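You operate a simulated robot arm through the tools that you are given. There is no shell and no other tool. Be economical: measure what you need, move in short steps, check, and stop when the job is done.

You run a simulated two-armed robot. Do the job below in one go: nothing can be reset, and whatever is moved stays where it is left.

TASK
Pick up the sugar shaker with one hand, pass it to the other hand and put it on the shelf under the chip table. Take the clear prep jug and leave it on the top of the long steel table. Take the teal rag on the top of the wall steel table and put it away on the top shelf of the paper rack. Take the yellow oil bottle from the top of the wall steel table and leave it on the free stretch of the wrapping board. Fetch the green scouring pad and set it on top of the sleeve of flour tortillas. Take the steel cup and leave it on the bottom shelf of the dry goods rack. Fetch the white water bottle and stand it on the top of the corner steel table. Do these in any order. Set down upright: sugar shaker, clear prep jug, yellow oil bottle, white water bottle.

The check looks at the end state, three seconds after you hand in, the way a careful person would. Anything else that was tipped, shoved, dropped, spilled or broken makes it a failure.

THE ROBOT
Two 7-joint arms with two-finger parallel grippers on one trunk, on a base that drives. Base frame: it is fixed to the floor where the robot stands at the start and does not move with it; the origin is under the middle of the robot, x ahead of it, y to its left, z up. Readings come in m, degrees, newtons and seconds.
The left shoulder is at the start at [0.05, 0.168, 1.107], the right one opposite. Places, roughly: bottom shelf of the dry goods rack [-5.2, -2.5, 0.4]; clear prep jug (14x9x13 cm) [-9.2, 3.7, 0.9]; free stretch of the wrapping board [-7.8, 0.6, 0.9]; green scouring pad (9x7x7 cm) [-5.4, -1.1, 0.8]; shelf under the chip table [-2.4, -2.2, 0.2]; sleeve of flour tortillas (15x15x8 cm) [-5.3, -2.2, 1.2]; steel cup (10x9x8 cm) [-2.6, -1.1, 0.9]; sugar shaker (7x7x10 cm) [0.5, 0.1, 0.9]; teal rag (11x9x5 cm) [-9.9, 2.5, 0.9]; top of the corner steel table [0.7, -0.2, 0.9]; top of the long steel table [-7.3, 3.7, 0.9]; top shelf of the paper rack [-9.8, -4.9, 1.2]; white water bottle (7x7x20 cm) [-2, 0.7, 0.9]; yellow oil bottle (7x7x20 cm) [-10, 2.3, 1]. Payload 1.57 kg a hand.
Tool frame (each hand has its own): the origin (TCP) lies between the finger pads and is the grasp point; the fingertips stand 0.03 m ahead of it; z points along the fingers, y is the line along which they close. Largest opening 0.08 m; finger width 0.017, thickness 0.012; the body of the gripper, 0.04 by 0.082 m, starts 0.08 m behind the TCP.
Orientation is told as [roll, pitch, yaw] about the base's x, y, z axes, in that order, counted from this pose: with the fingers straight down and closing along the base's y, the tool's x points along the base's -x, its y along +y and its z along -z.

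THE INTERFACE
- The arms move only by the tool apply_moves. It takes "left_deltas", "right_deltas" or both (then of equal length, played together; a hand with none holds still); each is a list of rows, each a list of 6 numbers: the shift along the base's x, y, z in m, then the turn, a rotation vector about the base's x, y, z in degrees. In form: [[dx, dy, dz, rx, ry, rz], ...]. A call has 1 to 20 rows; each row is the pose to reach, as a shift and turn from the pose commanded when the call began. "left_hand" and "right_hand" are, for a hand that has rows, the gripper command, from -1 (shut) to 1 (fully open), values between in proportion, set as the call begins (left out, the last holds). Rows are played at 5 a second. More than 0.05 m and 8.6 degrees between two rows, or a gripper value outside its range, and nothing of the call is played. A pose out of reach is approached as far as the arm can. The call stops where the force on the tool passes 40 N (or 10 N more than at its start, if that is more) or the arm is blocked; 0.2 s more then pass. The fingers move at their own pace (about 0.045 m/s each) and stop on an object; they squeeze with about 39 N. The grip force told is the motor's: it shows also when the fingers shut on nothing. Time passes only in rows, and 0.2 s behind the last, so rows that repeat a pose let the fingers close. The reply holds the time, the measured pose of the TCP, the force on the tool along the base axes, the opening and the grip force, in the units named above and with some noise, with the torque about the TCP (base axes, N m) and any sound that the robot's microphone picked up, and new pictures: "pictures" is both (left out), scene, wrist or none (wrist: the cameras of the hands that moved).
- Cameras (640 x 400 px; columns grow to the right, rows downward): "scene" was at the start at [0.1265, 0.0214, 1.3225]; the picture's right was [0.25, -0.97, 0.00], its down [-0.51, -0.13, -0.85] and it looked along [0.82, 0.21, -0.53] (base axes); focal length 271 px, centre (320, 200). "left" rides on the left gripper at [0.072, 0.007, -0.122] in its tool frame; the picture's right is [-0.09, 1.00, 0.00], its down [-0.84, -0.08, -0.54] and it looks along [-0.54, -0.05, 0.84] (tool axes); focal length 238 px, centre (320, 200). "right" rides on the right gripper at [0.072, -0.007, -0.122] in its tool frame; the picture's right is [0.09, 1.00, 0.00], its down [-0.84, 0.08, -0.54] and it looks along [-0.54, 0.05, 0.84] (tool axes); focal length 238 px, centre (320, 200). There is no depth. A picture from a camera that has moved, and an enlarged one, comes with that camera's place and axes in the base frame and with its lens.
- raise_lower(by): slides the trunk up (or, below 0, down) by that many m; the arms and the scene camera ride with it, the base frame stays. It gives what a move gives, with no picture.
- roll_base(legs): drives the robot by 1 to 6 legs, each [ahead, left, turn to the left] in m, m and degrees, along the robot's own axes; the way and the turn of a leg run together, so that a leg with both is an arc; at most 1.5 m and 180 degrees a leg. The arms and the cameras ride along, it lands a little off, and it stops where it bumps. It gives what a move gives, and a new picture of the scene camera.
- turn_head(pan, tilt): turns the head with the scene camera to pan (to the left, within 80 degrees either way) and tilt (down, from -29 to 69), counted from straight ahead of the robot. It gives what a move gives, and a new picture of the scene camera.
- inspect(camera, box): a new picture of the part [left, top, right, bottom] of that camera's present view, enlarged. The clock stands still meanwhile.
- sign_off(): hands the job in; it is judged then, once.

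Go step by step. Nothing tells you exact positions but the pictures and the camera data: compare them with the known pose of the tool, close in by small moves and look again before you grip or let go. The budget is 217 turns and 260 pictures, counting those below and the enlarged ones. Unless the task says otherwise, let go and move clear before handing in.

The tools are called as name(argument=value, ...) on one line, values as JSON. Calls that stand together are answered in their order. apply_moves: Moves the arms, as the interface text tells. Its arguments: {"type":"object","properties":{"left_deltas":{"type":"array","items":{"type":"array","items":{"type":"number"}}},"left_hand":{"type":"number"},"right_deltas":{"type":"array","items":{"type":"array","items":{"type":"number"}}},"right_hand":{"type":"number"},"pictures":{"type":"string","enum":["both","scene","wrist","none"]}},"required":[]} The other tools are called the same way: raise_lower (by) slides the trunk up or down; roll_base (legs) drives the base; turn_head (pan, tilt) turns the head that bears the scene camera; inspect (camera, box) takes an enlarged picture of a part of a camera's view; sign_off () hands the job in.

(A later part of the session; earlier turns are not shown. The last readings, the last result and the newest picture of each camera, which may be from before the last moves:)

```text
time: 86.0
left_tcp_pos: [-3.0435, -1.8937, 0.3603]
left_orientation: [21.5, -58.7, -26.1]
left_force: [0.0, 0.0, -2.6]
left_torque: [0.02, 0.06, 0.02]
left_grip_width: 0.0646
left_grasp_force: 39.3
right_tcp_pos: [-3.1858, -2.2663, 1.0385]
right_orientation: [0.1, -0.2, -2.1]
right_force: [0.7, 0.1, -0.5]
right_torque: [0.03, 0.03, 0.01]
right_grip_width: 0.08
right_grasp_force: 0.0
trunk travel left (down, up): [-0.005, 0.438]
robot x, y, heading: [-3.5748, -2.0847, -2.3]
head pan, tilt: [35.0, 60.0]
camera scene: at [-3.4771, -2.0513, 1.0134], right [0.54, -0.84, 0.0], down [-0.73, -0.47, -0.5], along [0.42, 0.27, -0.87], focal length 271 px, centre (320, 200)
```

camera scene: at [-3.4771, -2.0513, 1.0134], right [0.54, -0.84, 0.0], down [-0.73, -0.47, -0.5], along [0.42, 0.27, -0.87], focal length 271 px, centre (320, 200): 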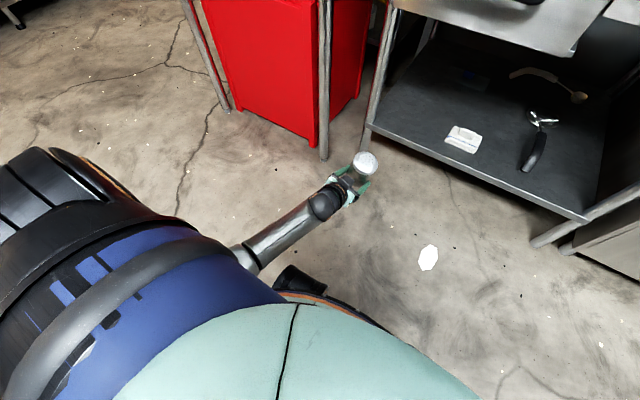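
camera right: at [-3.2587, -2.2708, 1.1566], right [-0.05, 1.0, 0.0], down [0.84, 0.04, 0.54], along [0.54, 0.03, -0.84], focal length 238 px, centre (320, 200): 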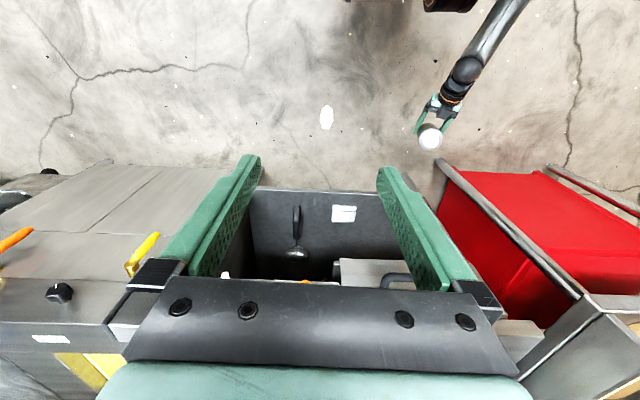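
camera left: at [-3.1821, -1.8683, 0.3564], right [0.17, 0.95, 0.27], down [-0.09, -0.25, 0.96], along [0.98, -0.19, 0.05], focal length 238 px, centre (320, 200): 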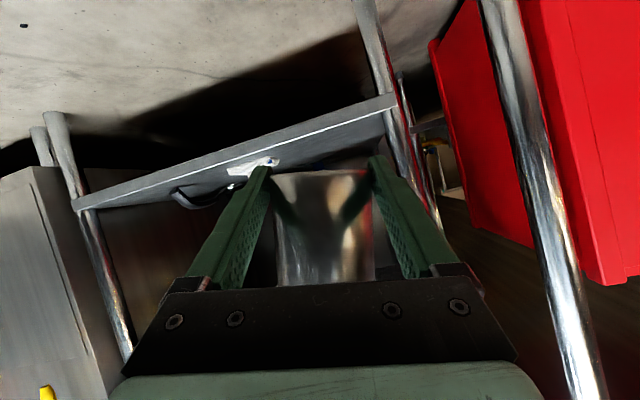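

The forearm lies against the trunk when the hand is low and near. I raise the hand a bit, restore its attitude and reach further forward before lowering again.

apply_moves(left_deltas=[[0.0, 0, 0.04, 0, 0, 0], [0.02, -0.01, 0.07, -3.4, 0.8, -2.5], [0.05, -0.02, 0.1, -6.8, 1.7, -5], [0.08, -0.03, 0.12, -10.1, 2.5, -7.5], [0.11, -0.04, 0.12, -10.1, 2.5, -7.5], [0.11, -0.04, 0.12, -10.1, 2.5, -7.5]], pictures="scene")

```text
time: 87.4
left_tcp_pos: [-2.9335, -1.9343, 0.4801]
left_orientation: [0.9, -60.2, -16.1]
left_force: [0.5, -0.4, -1.8]
left_torque: [0.0, 0.03, -0.01]
left_grip_width: 0.0648
left_grasp_force: 39.1
right_tcp_pos: [-3.1866, -2.2678, 1.038]
right_orientation: [0.1, -0.2, -2.1]
right_force: [-0.2, -0.4, -0.1]
right_torque: [0.01, -0.01, -0.03]
right_grip_width: 0.0802
right_grasp_force: 0.0
trunk travel left (down, up): [-0.005, 0.438]
robot x, y, heading: [-3.5741, -2.0801, -1.9]
head pan, tilt: [35.0, 60.0]
camera scene: at [-3.4773, -2.0517, 1.0135], right [0.54, -0.84, 0.0], down [-0.73, -0.47, -0.5], along [0.42, 0.27, -0.87], focal length 271 px, centre (320, 200)
```

scene: 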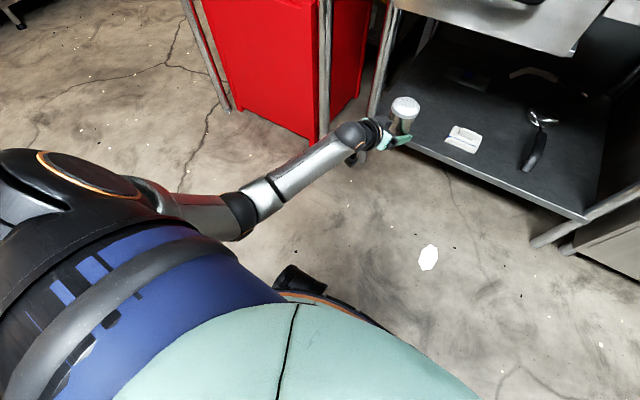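

The attitude is right again and the elbow is free. I lower straight down to just above shelf height.

apply_moves(left_deltas=[[0.01, 0, -0.03, 0, 0, 0], [0.02, 0, -0.06, 0, 0, 0], [0.02, 0, -0.09, 0, 0, 0], [0.02, 0, -0.12, 0, 0, 0], [0.02, 0, -0.15, 0, 0, 0], [0.02, 0, -0.18, 0, 0, 0], [0.02, 0, -0.195, 0, 0, 0], [0.02, 0, -0.195, 0, 0, 0]], pictures="both")

```text
time: 89.2
left_tcp_pos: [-2.9337, -1.9278, 0.3155]
left_orientation: [1.0, -60.2, -16.1]
left_force: [0.3, 0.8, -1.7]
left_torque: [0.0, 0.03, 0.0]
left_grip_width: 0.0645
left_grasp_force: 38.7
left hand out of reach, approached as far as the arm can: row 5, 6, 7, 8
right_tcp_pos: [-3.1878, -2.2676, 1.0376]
right_orientation: [0.1, 0.0, -2.1]
right_force: [0.8, -0.5, 0.5]
right_torque: [-0.02, 0.0, -0.01]
right_grip_width: 0.0802
right_grasp_force: 0.0
trunk travel left (down, up): [-0.005, 0.438]
robot x, y, heading: [-3.5748, -2.0849, -2.2]
head pan, tilt: [35.0, 60.0]
camera scene: at [-3.4774, -2.0516, 1.0135], right [0.54, -0.84, 0.0], down [-0.73, -0.47, -0.5], along [0.42, 0.27, -0.87], focal length 271 px, centre (320, 200)
camera left: at [-3.0678, -1.8851, 0.3138], right [0.3, 0.95, 0.09], down [-0.07, -0.07, 0.99], along [0.95, -0.31, 0.05], focal length 238 px, centre (320, 200)
```

scene: 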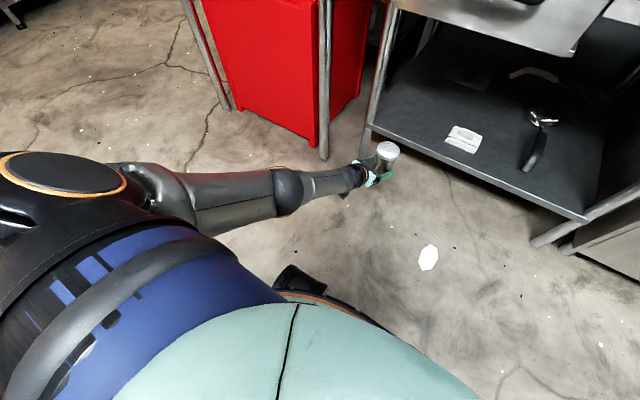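
left: 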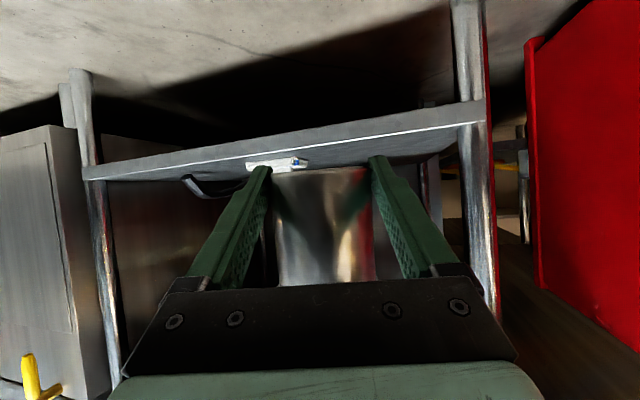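

The arm reaches z 0.315 at this distance, and nearer it can go lower. I drive 0.39 m ahead so the shaker goes in above the shelf, then I draw back while lowering.

raise_lower(by=-0.005)

roll_base(legs=[[0.39, 0, 0]])

apply_moves(left_deltas=[[0, 0, 0, 0, 0, 0]], pictures="wrist")

```text
time: 89.7
left_tcp_pos: [-2.9348, -1.9279, 0.3107]
left_orientation: [1.1, -60.1, -16.1]
left_force: [-0.1, 0.0, -2.4]
left_torque: [0.02, 0.06, 0.01]
left_grip_width: 0.0646
left_grasp_force: 39.3
right_tcp_pos: [-3.1869, -2.2678, 1.0333]
right_orientation: [0.0, -0.2, -2.1]
right_force: [-0.7, 0.9, -0.6]
right_torque: [0.0, -0.01, 0.0]
right_grip_width: 0.0799
right_grasp_force: 0.1
trunk travel left (down, up): [0.0, 0.443]
robot x, y, heading: [-3.5788, -2.0859, -2.2]
head pan, tilt: [35.0, 60.0]
```

```text
time: 92.2
left_tcp_pos: [-2.5419, -1.9444, 0.3111]
left_orientation: [1.2, -60.2, -16.4]
left_force: [-0.2, -0.2, -1.4]
left_torque: [0.01, 0.04, -0.01]
left_grip_width: 0.0647
left_grasp_force: 39.0
right_tcp_pos: [-2.7949, -2.2842, 1.0346]
right_orientation: [0.1, -0.2, -2.2]
right_force: [-0.5, 0.7, -0.8]
right_torque: [0.03, 0.01, 0.0]
right_grip_width: 0.08
right_grasp_force: 0.1
trunk travel left (down, up): [0.0, 0.443]
robot x, y, heading: [-3.1784, -2.1014, -2.8]
head pan, tilt: [35.0, 60.0]
camera scene: at [-3.0855, -2.0676, 1.0085], right [0.54, -0.84, 0.0], down [-0.73, -0.47, -0.5], along [0.42, 0.27, -0.87], focal length 271 px, centre (320, 200)
```

scene: 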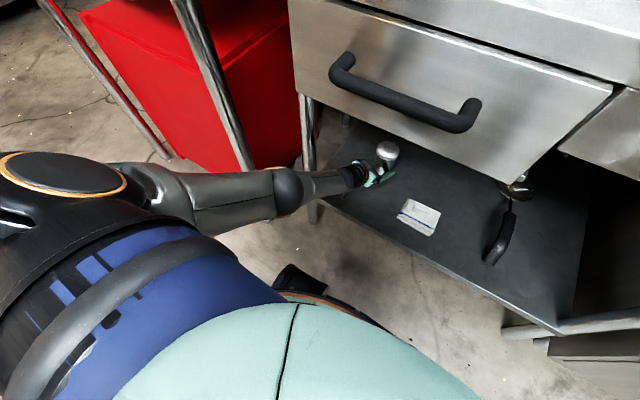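

```text
time: 92.6
left_tcp_pos: [-2.5426, -1.9442, 0.3097]
left_orientation: [1.2, -59.9, -16.3]
left_force: [-0.4, -0.1, -1.6]
left_torque: [-0.03, 0.05, -0.02]
left_grip_width: 0.0646
left_grasp_force: 39.0
right_tcp_pos: [-2.7961, -2.284, 1.0331]
right_orientation: [0.1, -0.1, -2.3]
right_force: [-0.6, -0.2, 0.5]
right_torque: [0.0, 0.01, -0.01]
right_grip_width: 0.0803
right_grasp_force: 0.0
trunk travel left (down, up): [0.0, 0.443]
robot x, y, heading: [-3.1822, -2.1012, -2.3]
head pan, tilt: [35.0, 60.0]
camera left: at [-2.6763, -1.902, 0.3082], right [0.31, 0.95, 0.09], down [-0.07, -0.07, 0.99], along [0.95, -0.31, 0.05], focal length 238 px, centre (320, 200)
```

left: 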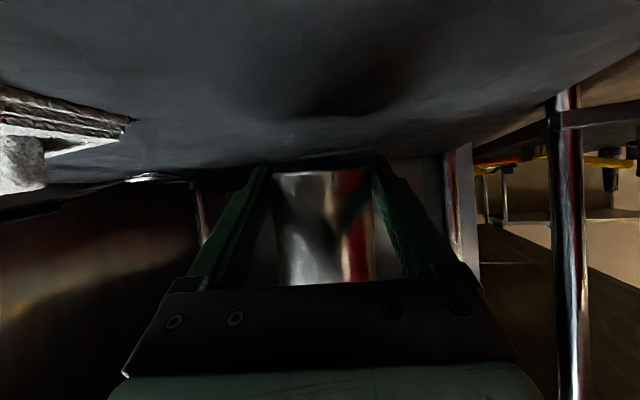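

I draw back 7 cm while lowering, keeping a small gap, and check where the bottom is.

apply_moves(left_deltas=[[-0.025, 0, -0.005, 0, 0, 0], [-0.05, 0, -0.015, 0, 0, 0], [-0.075, 0, -0.03, 0, 0, 0], [-0.08, 0, -0.045, 0, 0, 0], [-0.08, 0, -0.045, 0, 0, 0]], pictures="both")

```text
time: 93.8
left_tcp_pos: [-2.618, -1.946, 0.2721]
left_orientation: [1.0, -60.9, -16.1]
left_force: [-2.1, 2.3, 18.8]
left_torque: [-0.78, -0.18, -0.08]
left_grip_width: 0.0646
left_grasp_force: 38.6
right_tcp_pos: [-2.7967, -2.2834, 1.0342]
right_orientation: [0.3, -0.3, -2.3]
right_force: [0.9, 0.5, 0.1]
right_torque: [-0.01, 0.01, 0.03]
right_grip_width: 0.0798
right_grasp_force: 0.0
trunk travel left (down, up): [0.0, 0.443]
robot x, y, heading: [-3.1824, -2.0987, -2.4]
head pan, tilt: [35.0, 60.0]
camera scene: at [-3.0869, -2.0678, 1.009], right [0.54, -0.84, 0.0], down [-0.73, -0.47, -0.5], along [0.42, 0.27, -0.87], focal length 271 px, centre (320, 200)
camera left: at [-2.752, -1.9036, 0.2681], right [0.3, 0.95, 0.09], down [-0.09, -0.07, 0.99], along [0.95, -0.31, 0.06], focal length 238 px, centre (320, 200)
```

scene: 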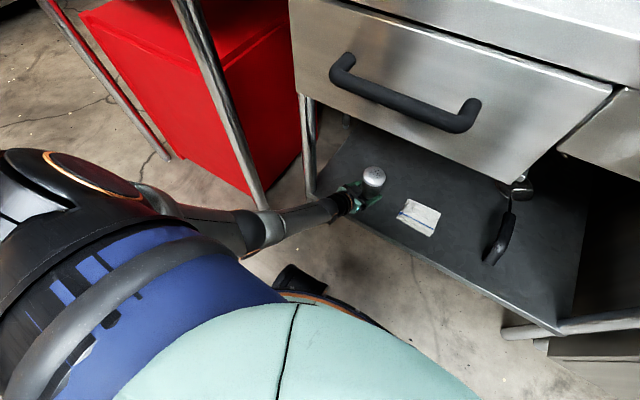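
left: 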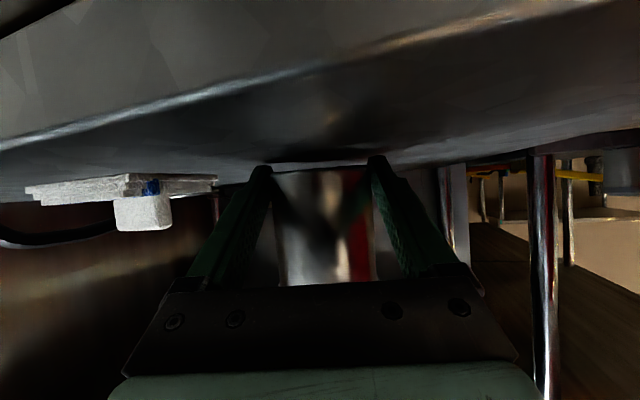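

The shaker touches the shelf (about 19 N upward). I relieve the push and open the left hand.

apply_moves(left_deltas=[[0, 0, 0.005, -0.5, 0, 0], [0, 0, 0.005, -1, 0, 0]], pictures="none")

apply_moves(left_deltas=[[0, 0, 0, 0, 0, 0], [0, 0, 0, 0, 0, 0], [0, 0, 0, 0, 0, 0]], left_hand=1, pictures="both")

```text
time: 94.4
left_tcp_pos: [-2.6205, -1.9471, 0.272]
left_orientation: [-0.4, -60.5, -15.1]
left_force: [1.6, 0.6, 11.4]
left_torque: [0.38, -0.42, -0.2]
left_grip_width: 0.0644
left_grasp_force: 38.7
right_tcp_pos: [-2.7961, -2.2841, 1.0345]
right_orientation: [0.3, -0.3, -2.3]
right_force: [0.5, -0.2, 0.3]
right_torque: [-0.01, 0.0, 0.02]
right_grip_width: 0.0801
right_grasp_force: 0.1
trunk travel left (down, up): [0.0, 0.443]
robot x, y, heading: [-3.1782, -2.1013, -2.5]
head pan, tilt: [35.0, 60.0]
```

```text
time: 95.2
left_tcp_pos: [-2.6209, -1.9471, 0.2724]
left_orientation: [-0.9, -60.5, -14.7]
left_force: [-7.1, -10.2, 15.2]
left_torque: [0.26, -0.3, -0.05]
left_grip_width: 0.0703
left_grasp_force: 0.1
right_tcp_pos: [-2.7962, -2.284, 1.0339]
right_orientation: [0.2, -0.4, -2.3]
right_force: [0.8, -0.2, -0.4]
right_torque: [0.01, 0.03, -0.02]
right_grip_width: 0.0801
right_grasp_force: 0.0
trunk travel left (down, up): [0.0, 0.443]
robot x, y, heading: [-3.1818, -2.1005, -2.3]
head pan, tilt: [35.0, 60.0]
camera scene: at [-3.0867, -2.0679, 1.0086], right [0.54, -0.84, 0.0], down [-0.73, -0.47, -0.5], along [0.42, 0.27, -0.87], focal length 271 px, centre (320, 200)
camera left: at [-2.7547, -1.9041, 0.2692], right [0.31, 0.95, 0.07], down [-0.08, -0.05, 1.0], along [0.95, -0.31, 0.06], focal length 238 px, centre (320, 200)
```

scene: 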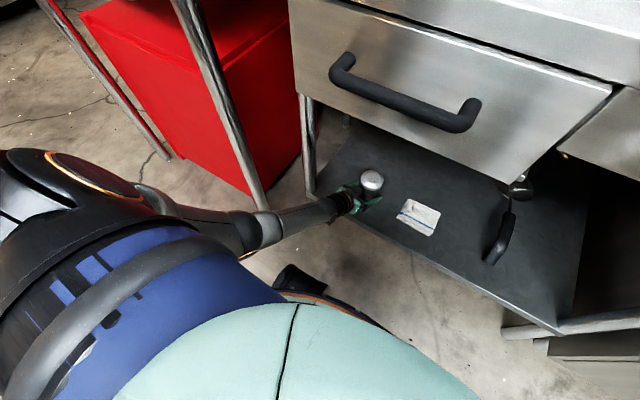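
left: 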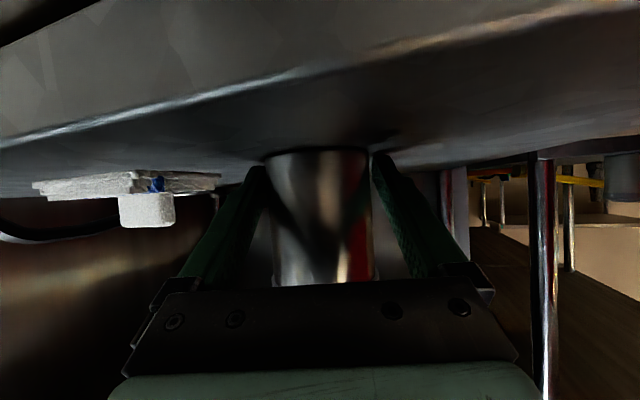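

The shaker has settled on the shelf, but the fingertips still press on it. I raise the hand a little so the fingers open fully.

apply_moves(left_deltas=[[0, 0, 0.005, 0, 0, 0], [0, 0, 0.01, 0, 0, 0], [0, 0, 0.01, 0, 0, 0]], left_hand=1, pictures="both")

```text
time: 96.0
left_tcp_pos: [-2.6227, -1.9438, 0.2803]
left_orientation: [-0.7, -60.1, -14.7]
left_force: [0.9, 0.0, -0.5]
left_torque: [-0.04, -0.01, 0.02]
left_grip_width: 0.0797
left_grasp_force: 0.0
right_tcp_pos: [-2.7963, -2.2834, 1.0333]
right_orientation: [0.2, -0.2, -2.3]
right_force: [0.3, 0.2, 0.1]
right_torque: [0.03, 0.01, 0.01]
right_grip_width: 0.0802
right_grasp_force: 0.1
trunk travel left (down, up): [0.0, 0.443]
robot x, y, heading: [-3.1795, -2.0998, -2.5]
head pan, tilt: [35.0, 60.0]
camera scene: at [-3.0856, -2.0676, 1.0084], right [0.54, -0.84, 0.0], down [-0.73, -0.47, -0.5], along [0.42, 0.27, -0.87], focal length 271 px, centre (320, 200)
camera left: at [-2.7566, -1.9018, 0.2777], right [0.31, 0.95, 0.07], down [-0.07, -0.05, 1.0], along [0.95, -0.31, 0.05], focal length 238 px, centre (320, 200)
```

scene: 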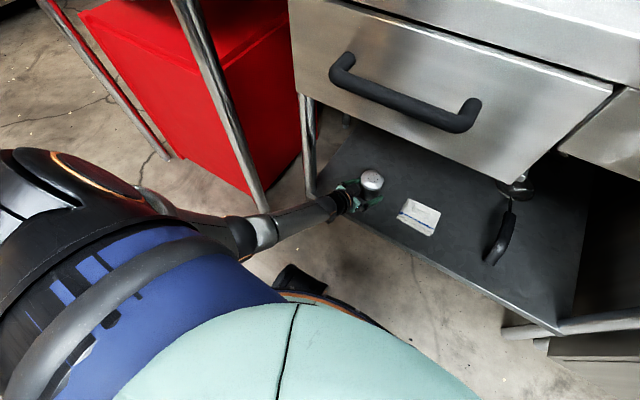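
left: 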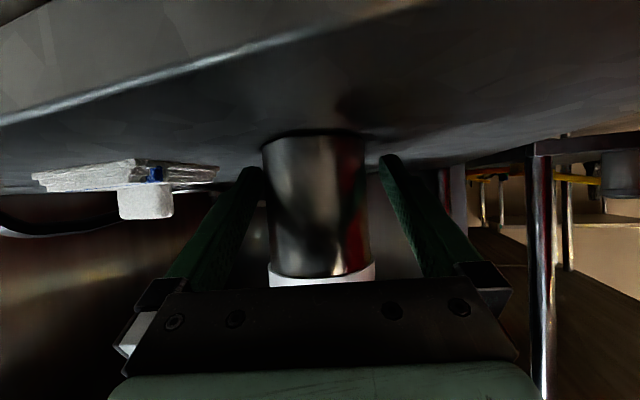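

It stands upright and free. I withdraw the left hand along its own line, rising slightly.

apply_moves(left_deltas=[[-0.029, 0.0076, 0.005, 0, 0, 0], [-0.058, 0.0152, 0.015, 0, 0, 0], [-0.082, 0.0215, 0.03, 0, 0, 0], [-0.082, 0.0215, 0.03, 0, 0, 0]], pictures="none")

roll_base(legs=[[-0.4, 0, 0]])

turn_head(pan=0, tilt=30)

```text
time: 97.0
left_tcp_pos: [-2.7039, -1.9228, 0.3113]
left_orientation: [-0.9, -60.3, -14.6]
left_force: [0.8, 0.1, -0.2]
left_torque: [0.04, 0.0, -0.01]
left_grip_width: 0.08
left_grasp_force: 0.0
right_tcp_pos: [-2.7966, -2.284, 1.0345]
right_orientation: [0.1, -0.2, -2.3]
right_force: [0.2, -0.4, -0.3]
right_torque: [-0.01, -0.03, -0.02]
right_grip_width: 0.08
right_grasp_force: 0.0
trunk travel left (down, up): [0.0, 0.443]
robot x, y, heading: [-3.1805, -2.0993, -2.6]
head pan, tilt: [35.0, 60.0]
```

```text
time: 99.4
left_tcp_pos: [-3.097, -1.9057, 0.3117]
left_orientation: [-0.9, -60.4, -14.5]
left_force: [-0.3, -0.2, -0.2]
left_torque: [-0.02, 0.02, 0.0]
left_grip_width: 0.0802
left_grasp_force: 0.0
right_tcp_pos: [-3.1883, -2.2687, 1.0341]
right_orientation: [0.1, -0.1, -2.2]
right_force: [0.1, 0.1, 0.1]
right_torque: [0.02, -0.02, -0.01]
right_grip_width: 0.0802
right_grasp_force: 0.0
trunk travel left (down, up): [0.0, 0.443]
robot x, y, heading: [-3.5785, -2.0819, -2.3]
head pan, tilt: [35.0, 60.0]
camera scene: at [-3.4792, -2.0516, 1.0085], right [0.54, -0.84, 0.0], down [-0.73, -0.47, -0.5], along [0.42, 0.27, -0.87], focal length 271 px, centre (320, 200)
```

scene: 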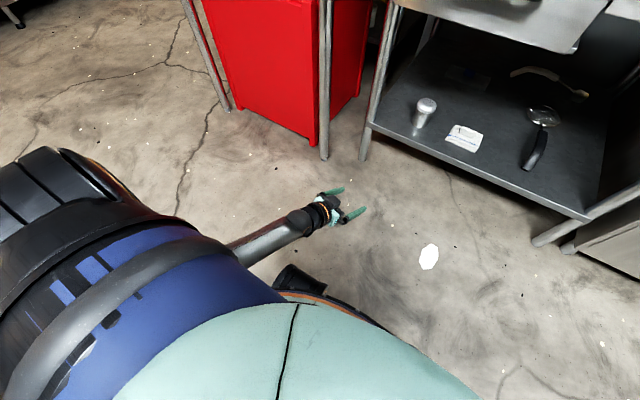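

```text
time: 100.5
left_tcp_pos: [-3.098, -1.9056, 0.3108]
left_orientation: [-0.9, -60.3, -14.4]
left_force: [-1.2, 0.2, 0.4]
left_torque: [-0.01, 0.0, -0.01]
left_grip_width: 0.0801
left_grasp_force: 0.1
right_tcp_pos: [-3.1891, -2.2676, 1.034]
right_orientation: [0.1, -0.2, -2.3]
right_force: [0.2, 0.6, 0.2]
right_torque: [0.02, 0.0, -0.01]
right_grip_width: 0.0803
right_grasp_force: 0.1
trunk travel left (down, up): [0.0, 0.443]
robot x, y, heading: [-3.5774, -2.0821, -2.2]
head pan, tilt: [0.0, 30.0]
camera scene: at [-3.445, -2.0911, 1.0505], right [-0.04, -1.0, 0.0], down [-0.5, 0.02, -0.87], along [0.86, -0.03, -0.5], focal length 271 px, centre (320, 200)
```

scene: 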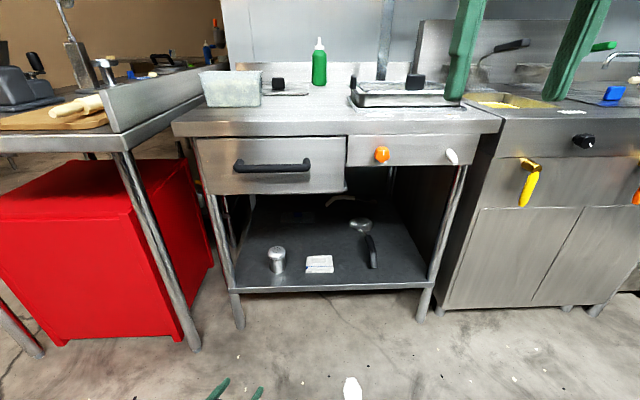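

The shaker stands upright on the shelf, so that job is done. I raise the trunk and bring the left hand back to a carrying pose.

raise_lower(by=0.275)

apply_moves(left_deltas=[[0, 0.02, 0.045, 1.8, 7.2, 0.9], [0, 0.04, 0.09, 3.6, 14.4, 1.8], [0, 0.06, 0.135, 5.4, 21.6, 2.7], [0, 0.08, 0.18, 7.2, 28.8, 3.6], [0, 0.1, 0.225, 9, 36, 4.5], [0, 0.12, 0.27, 10.8, 43.2, 5.4], [0, 0.14, 0.315, 12.6, 50.4, 6.3], [0, 0.15, 0.36, 14.4, 57.6, 7.2], [0, 0.15, 0.4, 14.4, 58.4, 7.2], [0, 0.15, 0.44, 14.4, 58.4, 7.2], [0, 0.15, 0.48, 14.4, 58.4, 7.2]], pictures="none")

turn_head(pan=-10, tilt=22)

roll_base(legs=[[0, 0, -120]])

roll_base(legs=[[0, 0, -65]])

```text
time: 103.2
left_tcp_pos: [-3.0982, -1.9049, 0.5852]
left_orientation: [-0.9, -60.3, -14.5]
left_force: [0.0, 0.2, 0.2]
left_torque: [-0.03, -0.03, 0.01]
left_grip_width: 0.08
left_grasp_force: 0.1
right_tcp_pos: [-3.1885, -2.2676, 1.3077]
right_orientation: [0.1, -0.2, -2.2]
right_force: [-0.4, -0.6, -0.1]
right_torque: [0.03, 0.04, 0.0]
right_grip_width: 0.0797
right_grasp_force: 0.0
trunk travel left (down, up): [-0.275, 0.168]
robot x, y, heading: [-3.5714, -2.0857, -2.1]
head pan, tilt: [0.0, 30.0]
```

```text
time: 105.6
left_tcp_pos: [-3.0974, -1.753, 1.0693]
left_orientation: [2.0, -0.2, -8.0]
left_force: [0.1, 0.1, 0.3]
left_torque: [0.04, 0.03, 0.02]
left_grip_width: 0.0803
left_grasp_force: 0.1
right_tcp_pos: [-3.1895, -2.2671, 1.309]
right_orientation: [0.2, -0.2, -2.2]
right_force: [0.1, 0.1, 0.3]
right_torque: [-0.01, 0.01, -0.04]
right_grip_width: 0.0799
right_grasp_force: 0.2
trunk travel left (down, up): [-0.275, 0.168]
robot x, y, heading: [-3.5739, -2.0849, -2.4]
head pan, tilt: [0.0, 30.0]
```

```text
time: 106.4
left_tcp_pos: [-3.0961, -1.7549, 1.0687]
left_orientation: [2.0, -0.3, -8.2]
left_force: [0.2, -0.2, -0.2]
left_torque: [0.03, -0.02, -0.02]
left_grip_width: 0.0801
left_grasp_force: 0.0
right_tcp_pos: [-3.1878, -2.2667, 1.3077]
right_orientation: [0.1, -0.2, -2.2]
right_force: [0.3, 0.2, 0.0]
right_torque: [0.0, 0.01, -0.04]
right_grip_width: 0.08
right_grasp_force: 0.1
trunk travel left (down, up): [-0.275, 0.168]
robot x, y, heading: [-3.5749, -2.0852, -2.4]
head pan, tilt: [-10.0, 22.0]
camera scene: at [-3.4447, -2.1073, 1.3384], right [-0.21, -0.98, 0.0], down [-0.37, 0.08, -0.93], along [0.91, -0.2, -0.38], focal length 271 px, centre (320, 200)
```

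scene: 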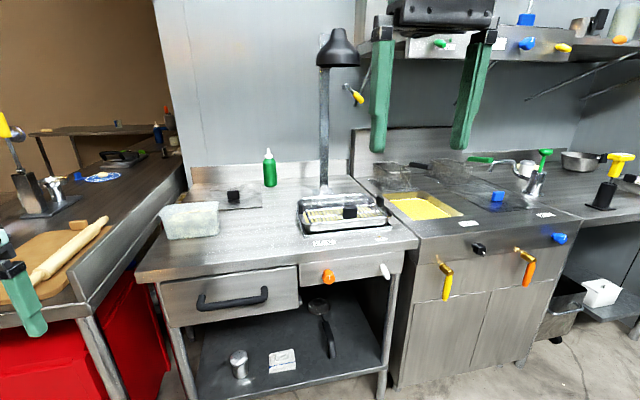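

```text
time: 111.8
left_tcp_pos: [-3.5313, -2.6646, 1.0683]
left_orientation: [2.0, -0.3, -128.4]
left_force: [-0.7, 0.2, -0.7]
left_torque: [0.02, -0.02, -0.02]
left_grip_width: 0.0795
left_grasp_force: 0.1
right_tcp_pos: [-3.9266, -2.3264, 1.3093]
right_orientation: [0.2, -0.2, -122.6]
right_force: [-0.8, 0.2, 0.4]
right_torque: [-0.03, -0.01, 0.01]
right_grip_width: 0.08
right_grasp_force: 0.0
trunk travel left (down, up): [-0.275, 0.168]
robot x, y, heading: [-3.5731, -2.0874, -122.5]
head pan, tilt: [-10.0, 22.0]
camera scene: at [-3.6597, -2.1881, 1.3384], right [-0.74, 0.68, 0.0], down [0.25, 0.28, -0.93], along [-0.63, -0.68, -0.37], focal length 271 px, centre (320, 200)
```

scene: 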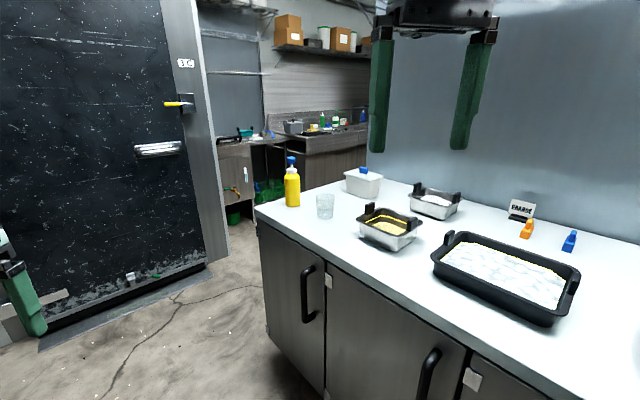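

```text
time: 115.0
left_tcp_pos: [-4.0858, -2.361, 1.0687]
left_orientation: [2.0, -0.4, 165.6]
left_force: [-0.4, -0.3, 0.7]
left_torque: [-0.04, -0.02, 0.01]
left_grip_width: 0.0799
left_grasp_force: 0.1
right_tcp_pos: [-3.9399, -1.8612, 1.3094]
right_orientation: [0.2, -0.2, 171.6]
right_force: [-1.1, 0.4, 0.1]
right_torque: [0.01, 0.0, -0.01]
right_grip_width: 0.0799
right_grasp_force: 0.1
trunk travel left (down, up): [-0.275, 0.168]
robot x, y, heading: [-3.574, -2.0866, 171.9]
head pan, tilt: [-10.0, 22.0]
camera scene: at [-3.7029, -2.0507, 1.3384], right [0.32, 0.95, 0.0], down [0.36, -0.12, -0.93], along [-0.88, 0.29, -0.37], focal length 271 px, centre (320, 200)
```

scene: 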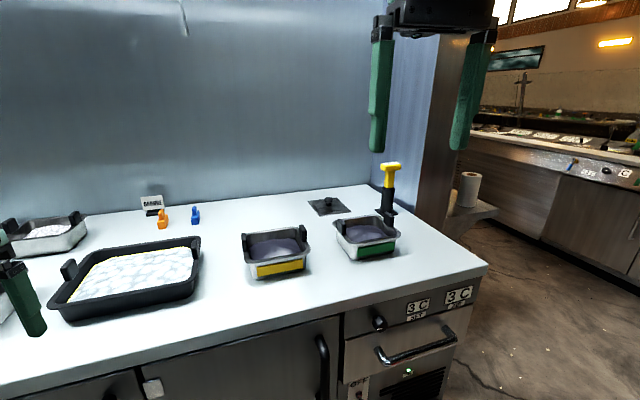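

This wall separates the kitchen from the rack, so I go for the cup next. I drive back out to the front table near x -2.6.

roll_base(legs=[[0, 0, -82], [1.5, 0, 0], [0.25, 0, 0], [0, 0, -90], [0.95, 0, 0], [0, 0, -88]])

turn_head(pan=0, tilt=35)

```text
time: 139.7
left_tcp_pos: [-2.2735, -0.7752, 1.0687]
left_orientation: [2.0, -0.2, -96.3]
left_force: [0.0, 0.7, -0.3]
left_torque: [0.0, 0.01, 0.0]
left_grip_width: 0.08
left_grasp_force: 0.0
right_tcp_pos: [-2.7891, -0.7007, 1.3086]
right_orientation: [0.2, -0.2, -90.3]
right_force: [-1.2, 0.1, -0.3]
right_torque: [-0.01, 0.04, 0.03]
right_grip_width: 0.0799
right_grasp_force: 0.0
trunk travel left (down, up): [-0.275, 0.168]
robot x, y, heading: [-2.6219, -0.3084, -90.5]
head pan, tilt: [-10.0, 22.0]
camera scene: at [-2.6368, -0.4405, 1.3384], right [-0.98, 0.18, 0.0], down [0.07, 0.37, -0.93], along [-0.17, -0.91, -0.37], focal length 271 px, centre (320, 200)
```

scene: 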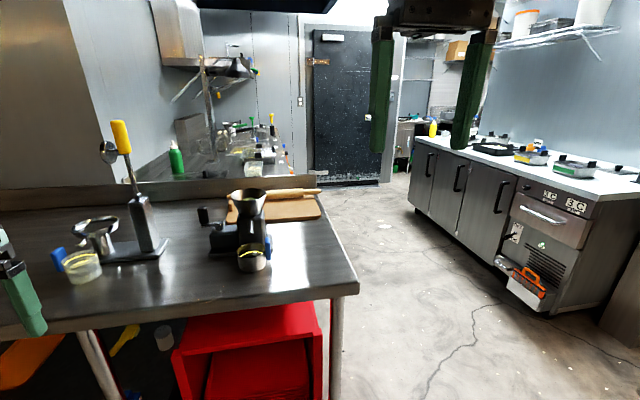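

```text
time: 140.4
left_tcp_pos: [-2.2733, -0.7754, 1.068]
left_orientation: [2.1, -0.3, -96.2]
left_force: [-0.2, 0.2, -0.2]
left_torque: [0.0, 0.02, 0.0]
left_grip_width: 0.08
left_grasp_force: 0.0
right_tcp_pos: [-2.7884, -0.7009, 1.3098]
right_orientation: [0.1, -0.2, -90.3]
right_force: [-0.1, 0.3, 0.2]
right_torque: [-0.01, 0.0, 0.0]
right_grip_width: 0.0801
right_grasp_force: 0.1
trunk travel left (down, up): [-0.275, 0.168]
robot x, y, heading: [-2.6187, -0.3087, -90.6]
head pan, tilt: [0.0, 35.0]
camera scene: at [-2.6206, -0.4373, 1.3178], right [-1.0, 0.01, 0.0], down [0.0, 0.57, -0.82], along [-0.01, -0.82, -0.57], focal length 271 px, centre (320, 200)
```

scene: 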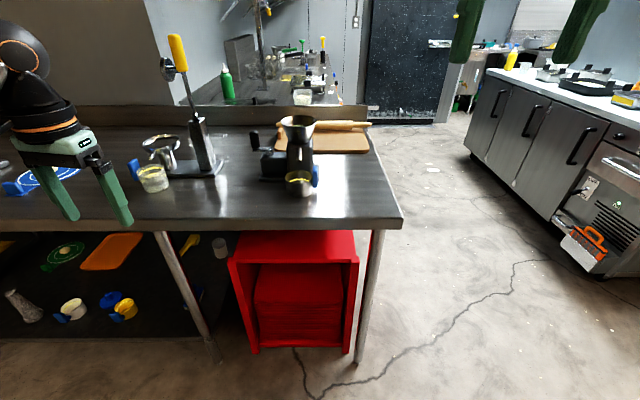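

The steel cup with its blue handle stands before the grinder. I look closer.

inspect(camera="scene", box=[240, 100, 370, 230])

```text
3.08 times, centred on (305, 165) of scene
camera zoom: at [-2.6206, -0.4373, 1.3178], right [-1.0, 0.01, 0.0], down [0.0, 0.57, -0.82], along [-0.01, -0.82, -0.57], focal length 835 px, centre (366, 308)
```

zoom: 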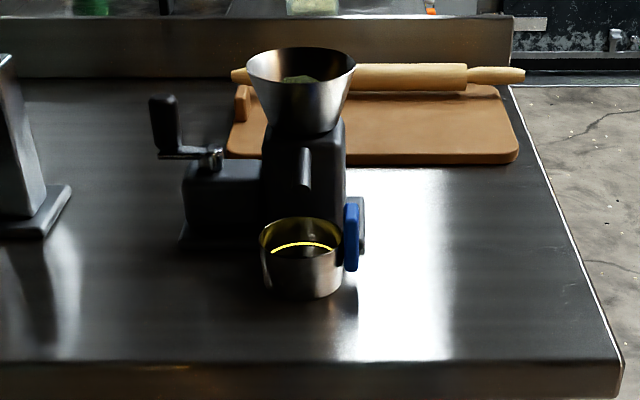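

The handle points to -x, toward the table's end. I go round to that end and face the cup, so the handle points at me.

roll_base(legs=[[0, -0.76, 0], [0.8, 0, 0], [0, 0, 90.6]])

inspect(camera="scene", box=[220, 80, 420, 280])

```text
time: 152.2
left_tcp_pos: [-2.8981, -0.7614, 1.0688]
left_orientation: [2.0, -0.2, -4.7]
left_force: [0.0, -0.2, 0.5]
left_torque: [-0.02, 0.02, 0.01]
left_grip_width: 0.0802
left_grasp_force: 0.1
right_tcp_pos: [-2.9611, -1.2809, 1.3087]
right_orientation: [0.1, -0.2, 1.2]
right_force: [-0.3, 0.2, 0.6]
right_torque: [-0.01, 0.0, -0.04]
right_grip_width: 0.0801
right_grasp_force: 0.1
trunk travel left (down, up): [-0.275, 0.168]
robot x, y, heading: [-3.3575, -1.1224, 1.2]
head pan, tilt: [0.0, 35.0]
camera scene: at [-3.2286, -1.1199, 1.3178], right [0.02, -1.0, 0.0], down [-0.57, -0.01, -0.82], along [0.82, 0.02, -0.57], focal length 271 px, centre (320, 200)
```

scene: 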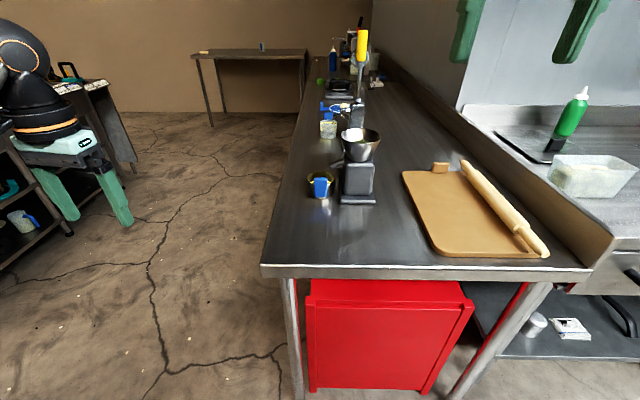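

```text
2.00 times, centred on (320, 180) of scene
camera zoom: at [-3.2286, -1.1199, 1.3178], right [0.02, -1.0, 0.0], down [-0.57, -0.01, -0.82], along [0.82, 0.02, -0.57], focal length 543 px, centre (320, 240)
```

zoom: 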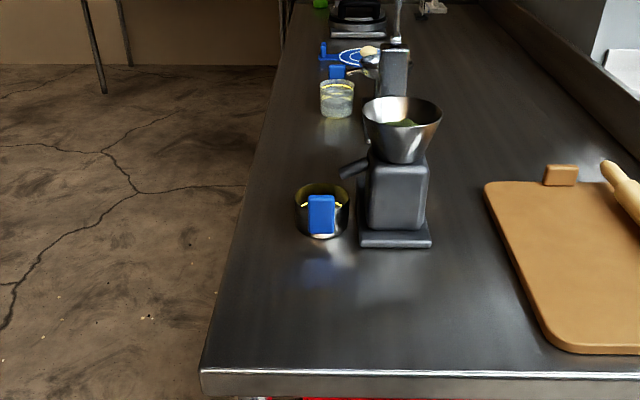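

The handle is a blue plate about 4 cm wide facing me, good for a near-vertical pinch. I move up a little and bring the right hand over it, tilted 30° forward.

roll_base(legs=[[0.13, 0, 0]])

apply_moves(right_deltas=[[0.0, 0.03, -0.03, 0, -5, 0], [0.03, 0.06, -0.06, 0, -10, 0], [0.06, 0.09, -0.09, 0, -15, 0], [0.09, 0.12, -0.12, 0, -20, 0], [0.12, 0.15, -0.15, 0, -25, 0], [0.14, 0.175, -0.18, 0, -30, 0], [0.15, 0.175, -0.2, 0, -30, 0], [0.15, 0.175, -0.2, 0, -30, 0]], right_hand=1, pictures="both")

```text
time: 153.5
left_tcp_pos: [-2.7694, -0.7592, 1.0675]
left_orientation: [1.9, -0.3, -4.7]
left_force: [0.2, 0.4, 0.7]
left_torque: [0.01, 0.03, -0.01]
left_grip_width: 0.08
left_grasp_force: 0.0
right_tcp_pos: [-2.8313, -1.277, 1.3078]
right_orientation: [0.1, -0.1, 1.2]
right_force: [0.3, -0.3, -0.3]
right_torque: [0.0, 0.01, 0.02]
right_grip_width: 0.0802
right_grasp_force: 0.0
trunk travel left (down, up): [-0.275, 0.168]
robot x, y, heading: [-3.2277, -1.1214, 1.2]
head pan, tilt: [0.0, 35.0]
camera scene: at [-3.0992, -1.1171, 1.3177], right [0.02, -1.0, 0.0], down [-0.57, -0.01, -0.82], along [0.82, 0.02, -0.57], focal length 271 px, centre (320, 200)
```

scene: 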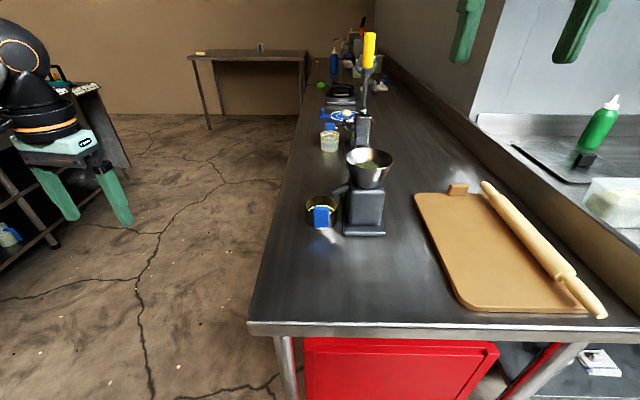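

```text
refused: row 2 steps farther than a row can; nothing moved
```

The steps were slightly too long, so I replay it finer.

apply_moves(right_deltas=[[0.0, 0.02, -0.03, 0, -4, 0], [0.02, 0.04, -0.05, 0, -8, 0], [0.04, 0.06, -0.075, 0, -12, 0], [0.06, 0.08, -0.1, 0, -16, 0], [0.08, 0.1, -0.125, 0, -20, 0], [0.1, 0.125, -0.15, 0, -24, 0], [0.12, 0.15, -0.17, 0, -28, 0], [0.14, 0.17, -0.19, 0, -30, 0], [0.15, 0.175, -0.2, 0, -30, 0], [0.15, 0.175, -0.2, 0, -30, 0]], right_hand=1, pictures="both")

```text
time: 155.7
left_tcp_pos: [-2.7704, -0.7583, 1.0692]
left_orientation: [2.0, -0.3, -4.6]
left_force: [0.8, -1.0, 0.0]
left_torque: [-0.02, -0.02, -0.01]
left_grip_width: 0.0799
left_grasp_force: 0.0
right_tcp_pos: [-2.6806, -1.0983, 1.1096]
right_orientation: [-0.5, -30.2, 1.5]
right_force: [0.2, -0.7, 0.0]
right_torque: [0.02, 0.02, -0.02]
right_grip_width: 0.0799
right_grasp_force: 0.2
trunk travel left (down, up): [-0.275, 0.168]
robot x, y, heading: [-3.2278, -1.117, 1.3]
head pan, tilt: [0.0, 35.0]
camera scene: at [-3.1, -1.1171, 1.3178], right [0.02, -1.0, 0.0], down [-0.57, -0.01, -0.82], along [0.82, 0.02, -0.57], focal length 271 px, centre (320, 200)
camera right: at [-2.8049, -1.1073, 1.1784], right [-0.1, 0.99, -0.05], down [0.45, 0.09, 0.89], along [0.89, 0.06, -0.46], focal length 238 px, centre (320, 200)
```

scene: 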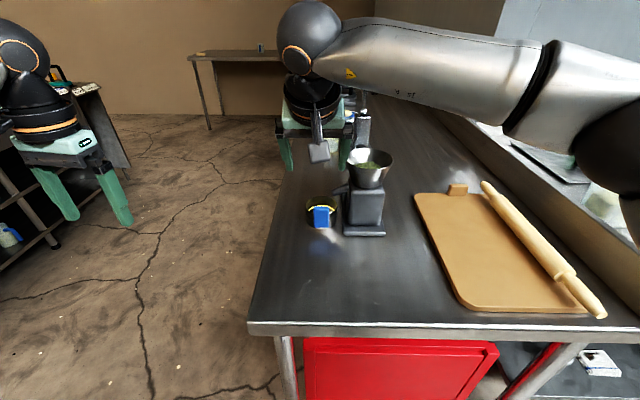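
right: 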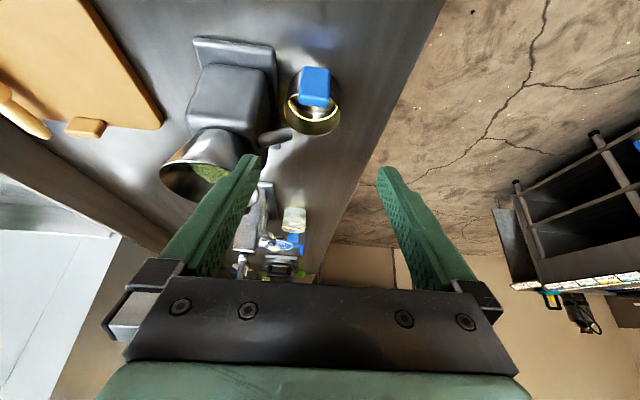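

Both cameras put the handle's middle at about (-2.625, -1.108, 0.944). I bring the fingers down around it.

apply_moves(right_deltas=[[0.013, -0.003, -0.04, 0, 0, 0], [0.026, -0.005, -0.08, 0, 0, 0], [0.039, -0.008, -0.12, 0, 0, 0], [0.052, -0.01, -0.156, 0, 0, 0], [0.052, -0.01, -0.156, 0, 0, 0]], pictures="both")

inspect(camera="scene", box=[240, 120, 400, 260])

```text
time: 156.9
left_tcp_pos: [-2.7703, -0.7594, 1.0696]
left_orientation: [2.1, -0.3, -4.7]
left_force: [0.7, -0.3, -0.4]
left_torque: [-0.01, 0.03, -0.04]
left_grip_width: 0.0798
left_grasp_force: 0.1
right_tcp_pos: [-2.6316, -1.1087, 0.9522]
right_orientation: [-0.7, -30.2, 1.5]
right_force: [0.4, -0.3, 0.0]
right_torque: [0.01, 0.02, -0.01]
right_grip_width: 0.0802
right_grasp_force: 0.1
trunk travel left (down, up): [-0.275, 0.168]
robot x, y, heading: [-3.2288, -1.1188, 1.2]
head pan, tilt: [0.0, 35.0]
camera scene: at [-3.1001, -1.1171, 1.3178], right [0.02, -1.0, 0.0], down [-0.57, -0.01, -0.82], along [0.82, 0.02, -0.57], focal length 271 px, centre (320, 200)
camera right: at [-2.7549, -1.1174, 1.0208], right [-0.1, 0.99, -0.06], down [0.45, 0.1, 0.89], along [0.89, 0.06, -0.46], focal length 238 px, centre (320, 200)
```

scene: 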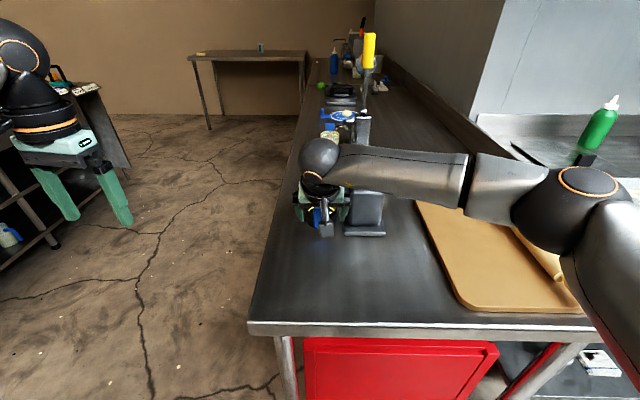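
right: 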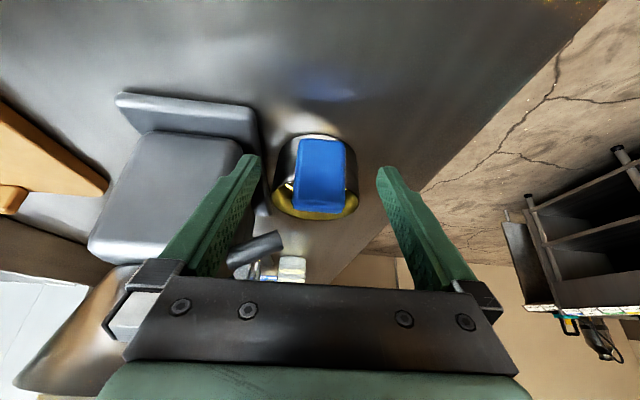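

```text
2.86 times, centred on (320, 190) of scene
camera zoom: at [-3.1001, -1.1171, 1.3178], right [0.02, -1.0, 0.0], down [-0.57, -0.01, -0.82], along [0.82, 0.02, -0.57], focal length 776 px, centre (320, 229)
```

zoom: 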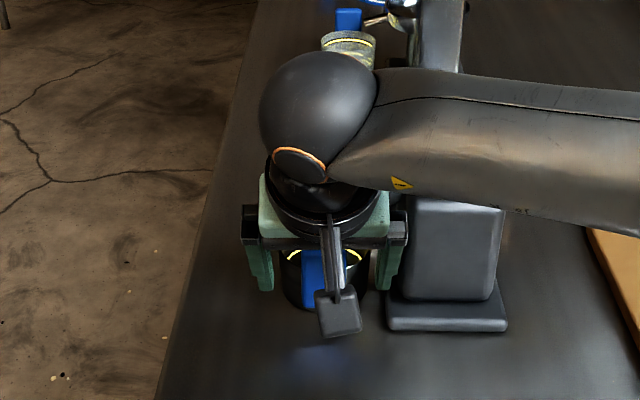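

From the two wrist views the handle lies about 2.5 cm lower than the tool. I go down a little more, then look.

apply_moves(right_deltas=[[0.006, 0, -0.012, 0, 0, 0], [0.012, 0, -0.024, 0, 0, 0], [0.012, 0, -0.024, 0, 0, 0]], pictures="wrist")

```text
time: 157.7
left_tcp_pos: [-2.7706, -0.7602, 1.0681]
left_orientation: [2.0, -0.4, -4.7]
left_force: [-0.3, -0.2, 0.6]
left_torque: [-0.01, 0.0, 0.01]
left_grip_width: 0.08
left_grasp_force: 0.0
right_tcp_pos: [-2.6184, -1.1117, 0.9301]
right_orientation: [-0.6, -30.1, 1.5]
right_force: [-0.4, -0.7, -0.2]
right_torque: [-0.01, -0.01, -0.01]
right_grip_width: 0.08
right_grasp_force: 0.1
trunk travel left (down, up): [-0.275, 0.168]
robot x, y, heading: [-3.2265, -1.1151, 1.3]
head pan, tilt: [0.0, 35.0]
camera right: at [-2.742, -1.1196, 0.9977], right [-0.1, 0.99, -0.06], down [0.45, 0.1, 0.89], along [0.89, 0.07, -0.46], focal length 238 px, centre (320, 200)
```

right: 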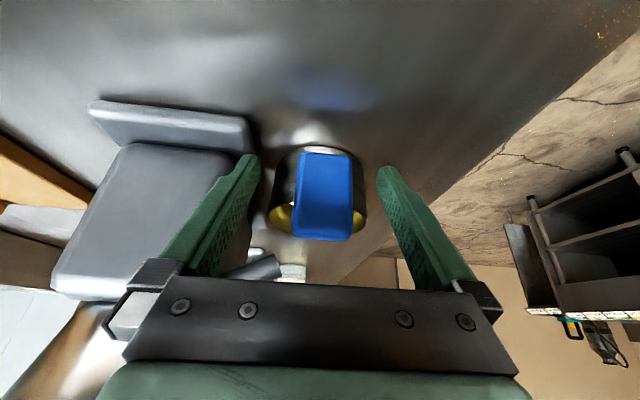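

The tool point now lies on the handle's middle. I close the hand and lift a little.

apply_moves(right_deltas=[[0.003, 0, 0, 0, 0, 0], [0.003, 0, 0, 0, 0, 0], [0.003, 0, 0, 0, 0, 0], [0.003, 0, 0, 0, 0, 0], [0.003, 0, 0, 0, 0, 0], [0.003, 0, 0, 0, 0, 0]], right_hand=-1, pictures="wrist")

apply_moves(right_deltas=[[0, 0, 0.02, 0, 0, 0], [0, 0, 0.05, 0, 0, 0], [-0.01, 0, 0.09, 0, 0, 0], [-0.02, 0, 0.13, 0, 0, 0], [-0.02, 0, 0.13, 0, 0, 0]], pictures="both")

```text
time: 159.1
left_tcp_pos: [-2.77, -0.7614, 1.0685]
left_orientation: [2.1, -0.3, -4.7]
left_force: [-0.7, -0.1, 0.0]
left_torque: [0.0, -0.01, -0.02]
left_grip_width: 0.08
left_grasp_force: 0.0
right_tcp_pos: [-2.616, -1.1131, 0.9296]
right_orientation: [-0.6, -30.2, 1.6]
right_force: [-0.6, -0.7, -0.6]
right_torque: [0.04, 0.01, 0.04]
right_grip_width: 0.0349
right_grasp_force: 38.7
trunk travel left (down, up): [-0.275, 0.168]
robot x, y, heading: [-3.2252, -1.1171, 1.2]
head pan, tilt: [0.0, 35.0]
camera right: at [-2.7387, -1.12, 0.9979], right [-0.1, 0.99, -0.06], down [0.45, 0.1, 0.89], along [0.89, 0.06, -0.46], focal length 238 px, centre (320, 200)
```

right: 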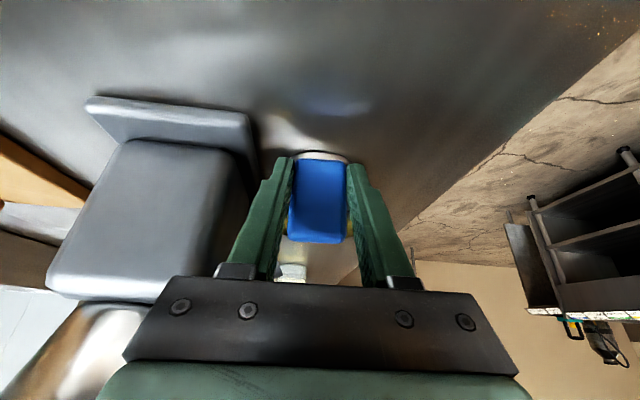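

```text
time: 160.3
left_tcp_pos: [-2.7707, -0.7579, 1.0689]
left_orientation: [2.1, -0.3, -4.6]
left_force: [0.7, -0.6, 0.3]
left_torque: [-0.03, -0.01, 0.0]
left_grip_width: 0.0802
left_grasp_force: 0.0
right_tcp_pos: [-2.6322, -1.1117, 1.0631]
right_orientation: [-0.5, -30.1, 1.8]
right_force: [-10.5, 2.2, -5.4]
right_torque: [0.24, 1.31, -0.17]
right_grip_width: 0.0348
right_grasp_force: 39.3
trunk travel left (down, up): [-0.275, 0.168]
robot x, y, heading: [-3.2302, -1.119, 1.2]
head pan, tilt: [0.0, 35.0]
camera scene: at [-3.1006, -1.117, 1.3181], right [0.02, -1.0, 0.0], down [-0.57, -0.01, -0.82], along [0.82, 0.02, -0.57], focal length 271 px, centre (320, 200)
camera right: at [-2.7558, -1.1195, 1.1315], right [-0.11, 0.99, -0.05], down [0.45, 0.1, 0.89], along [0.89, 0.07, -0.46], focal length 238 px, centre (320, 200)
```

scene: 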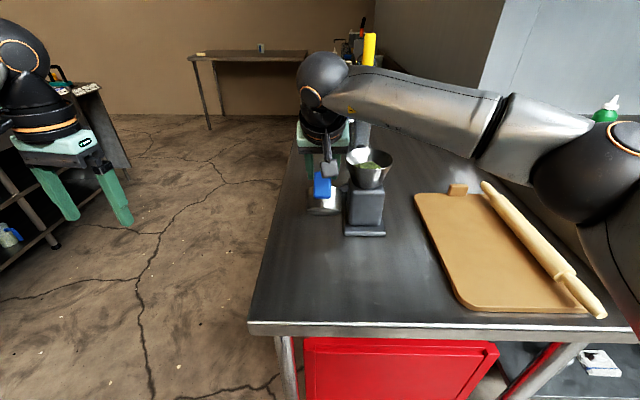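
right: 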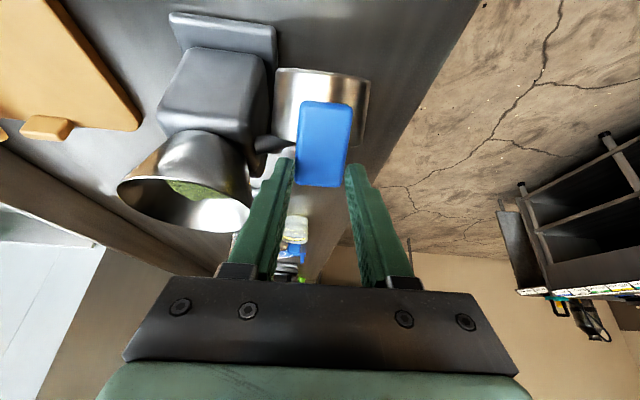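

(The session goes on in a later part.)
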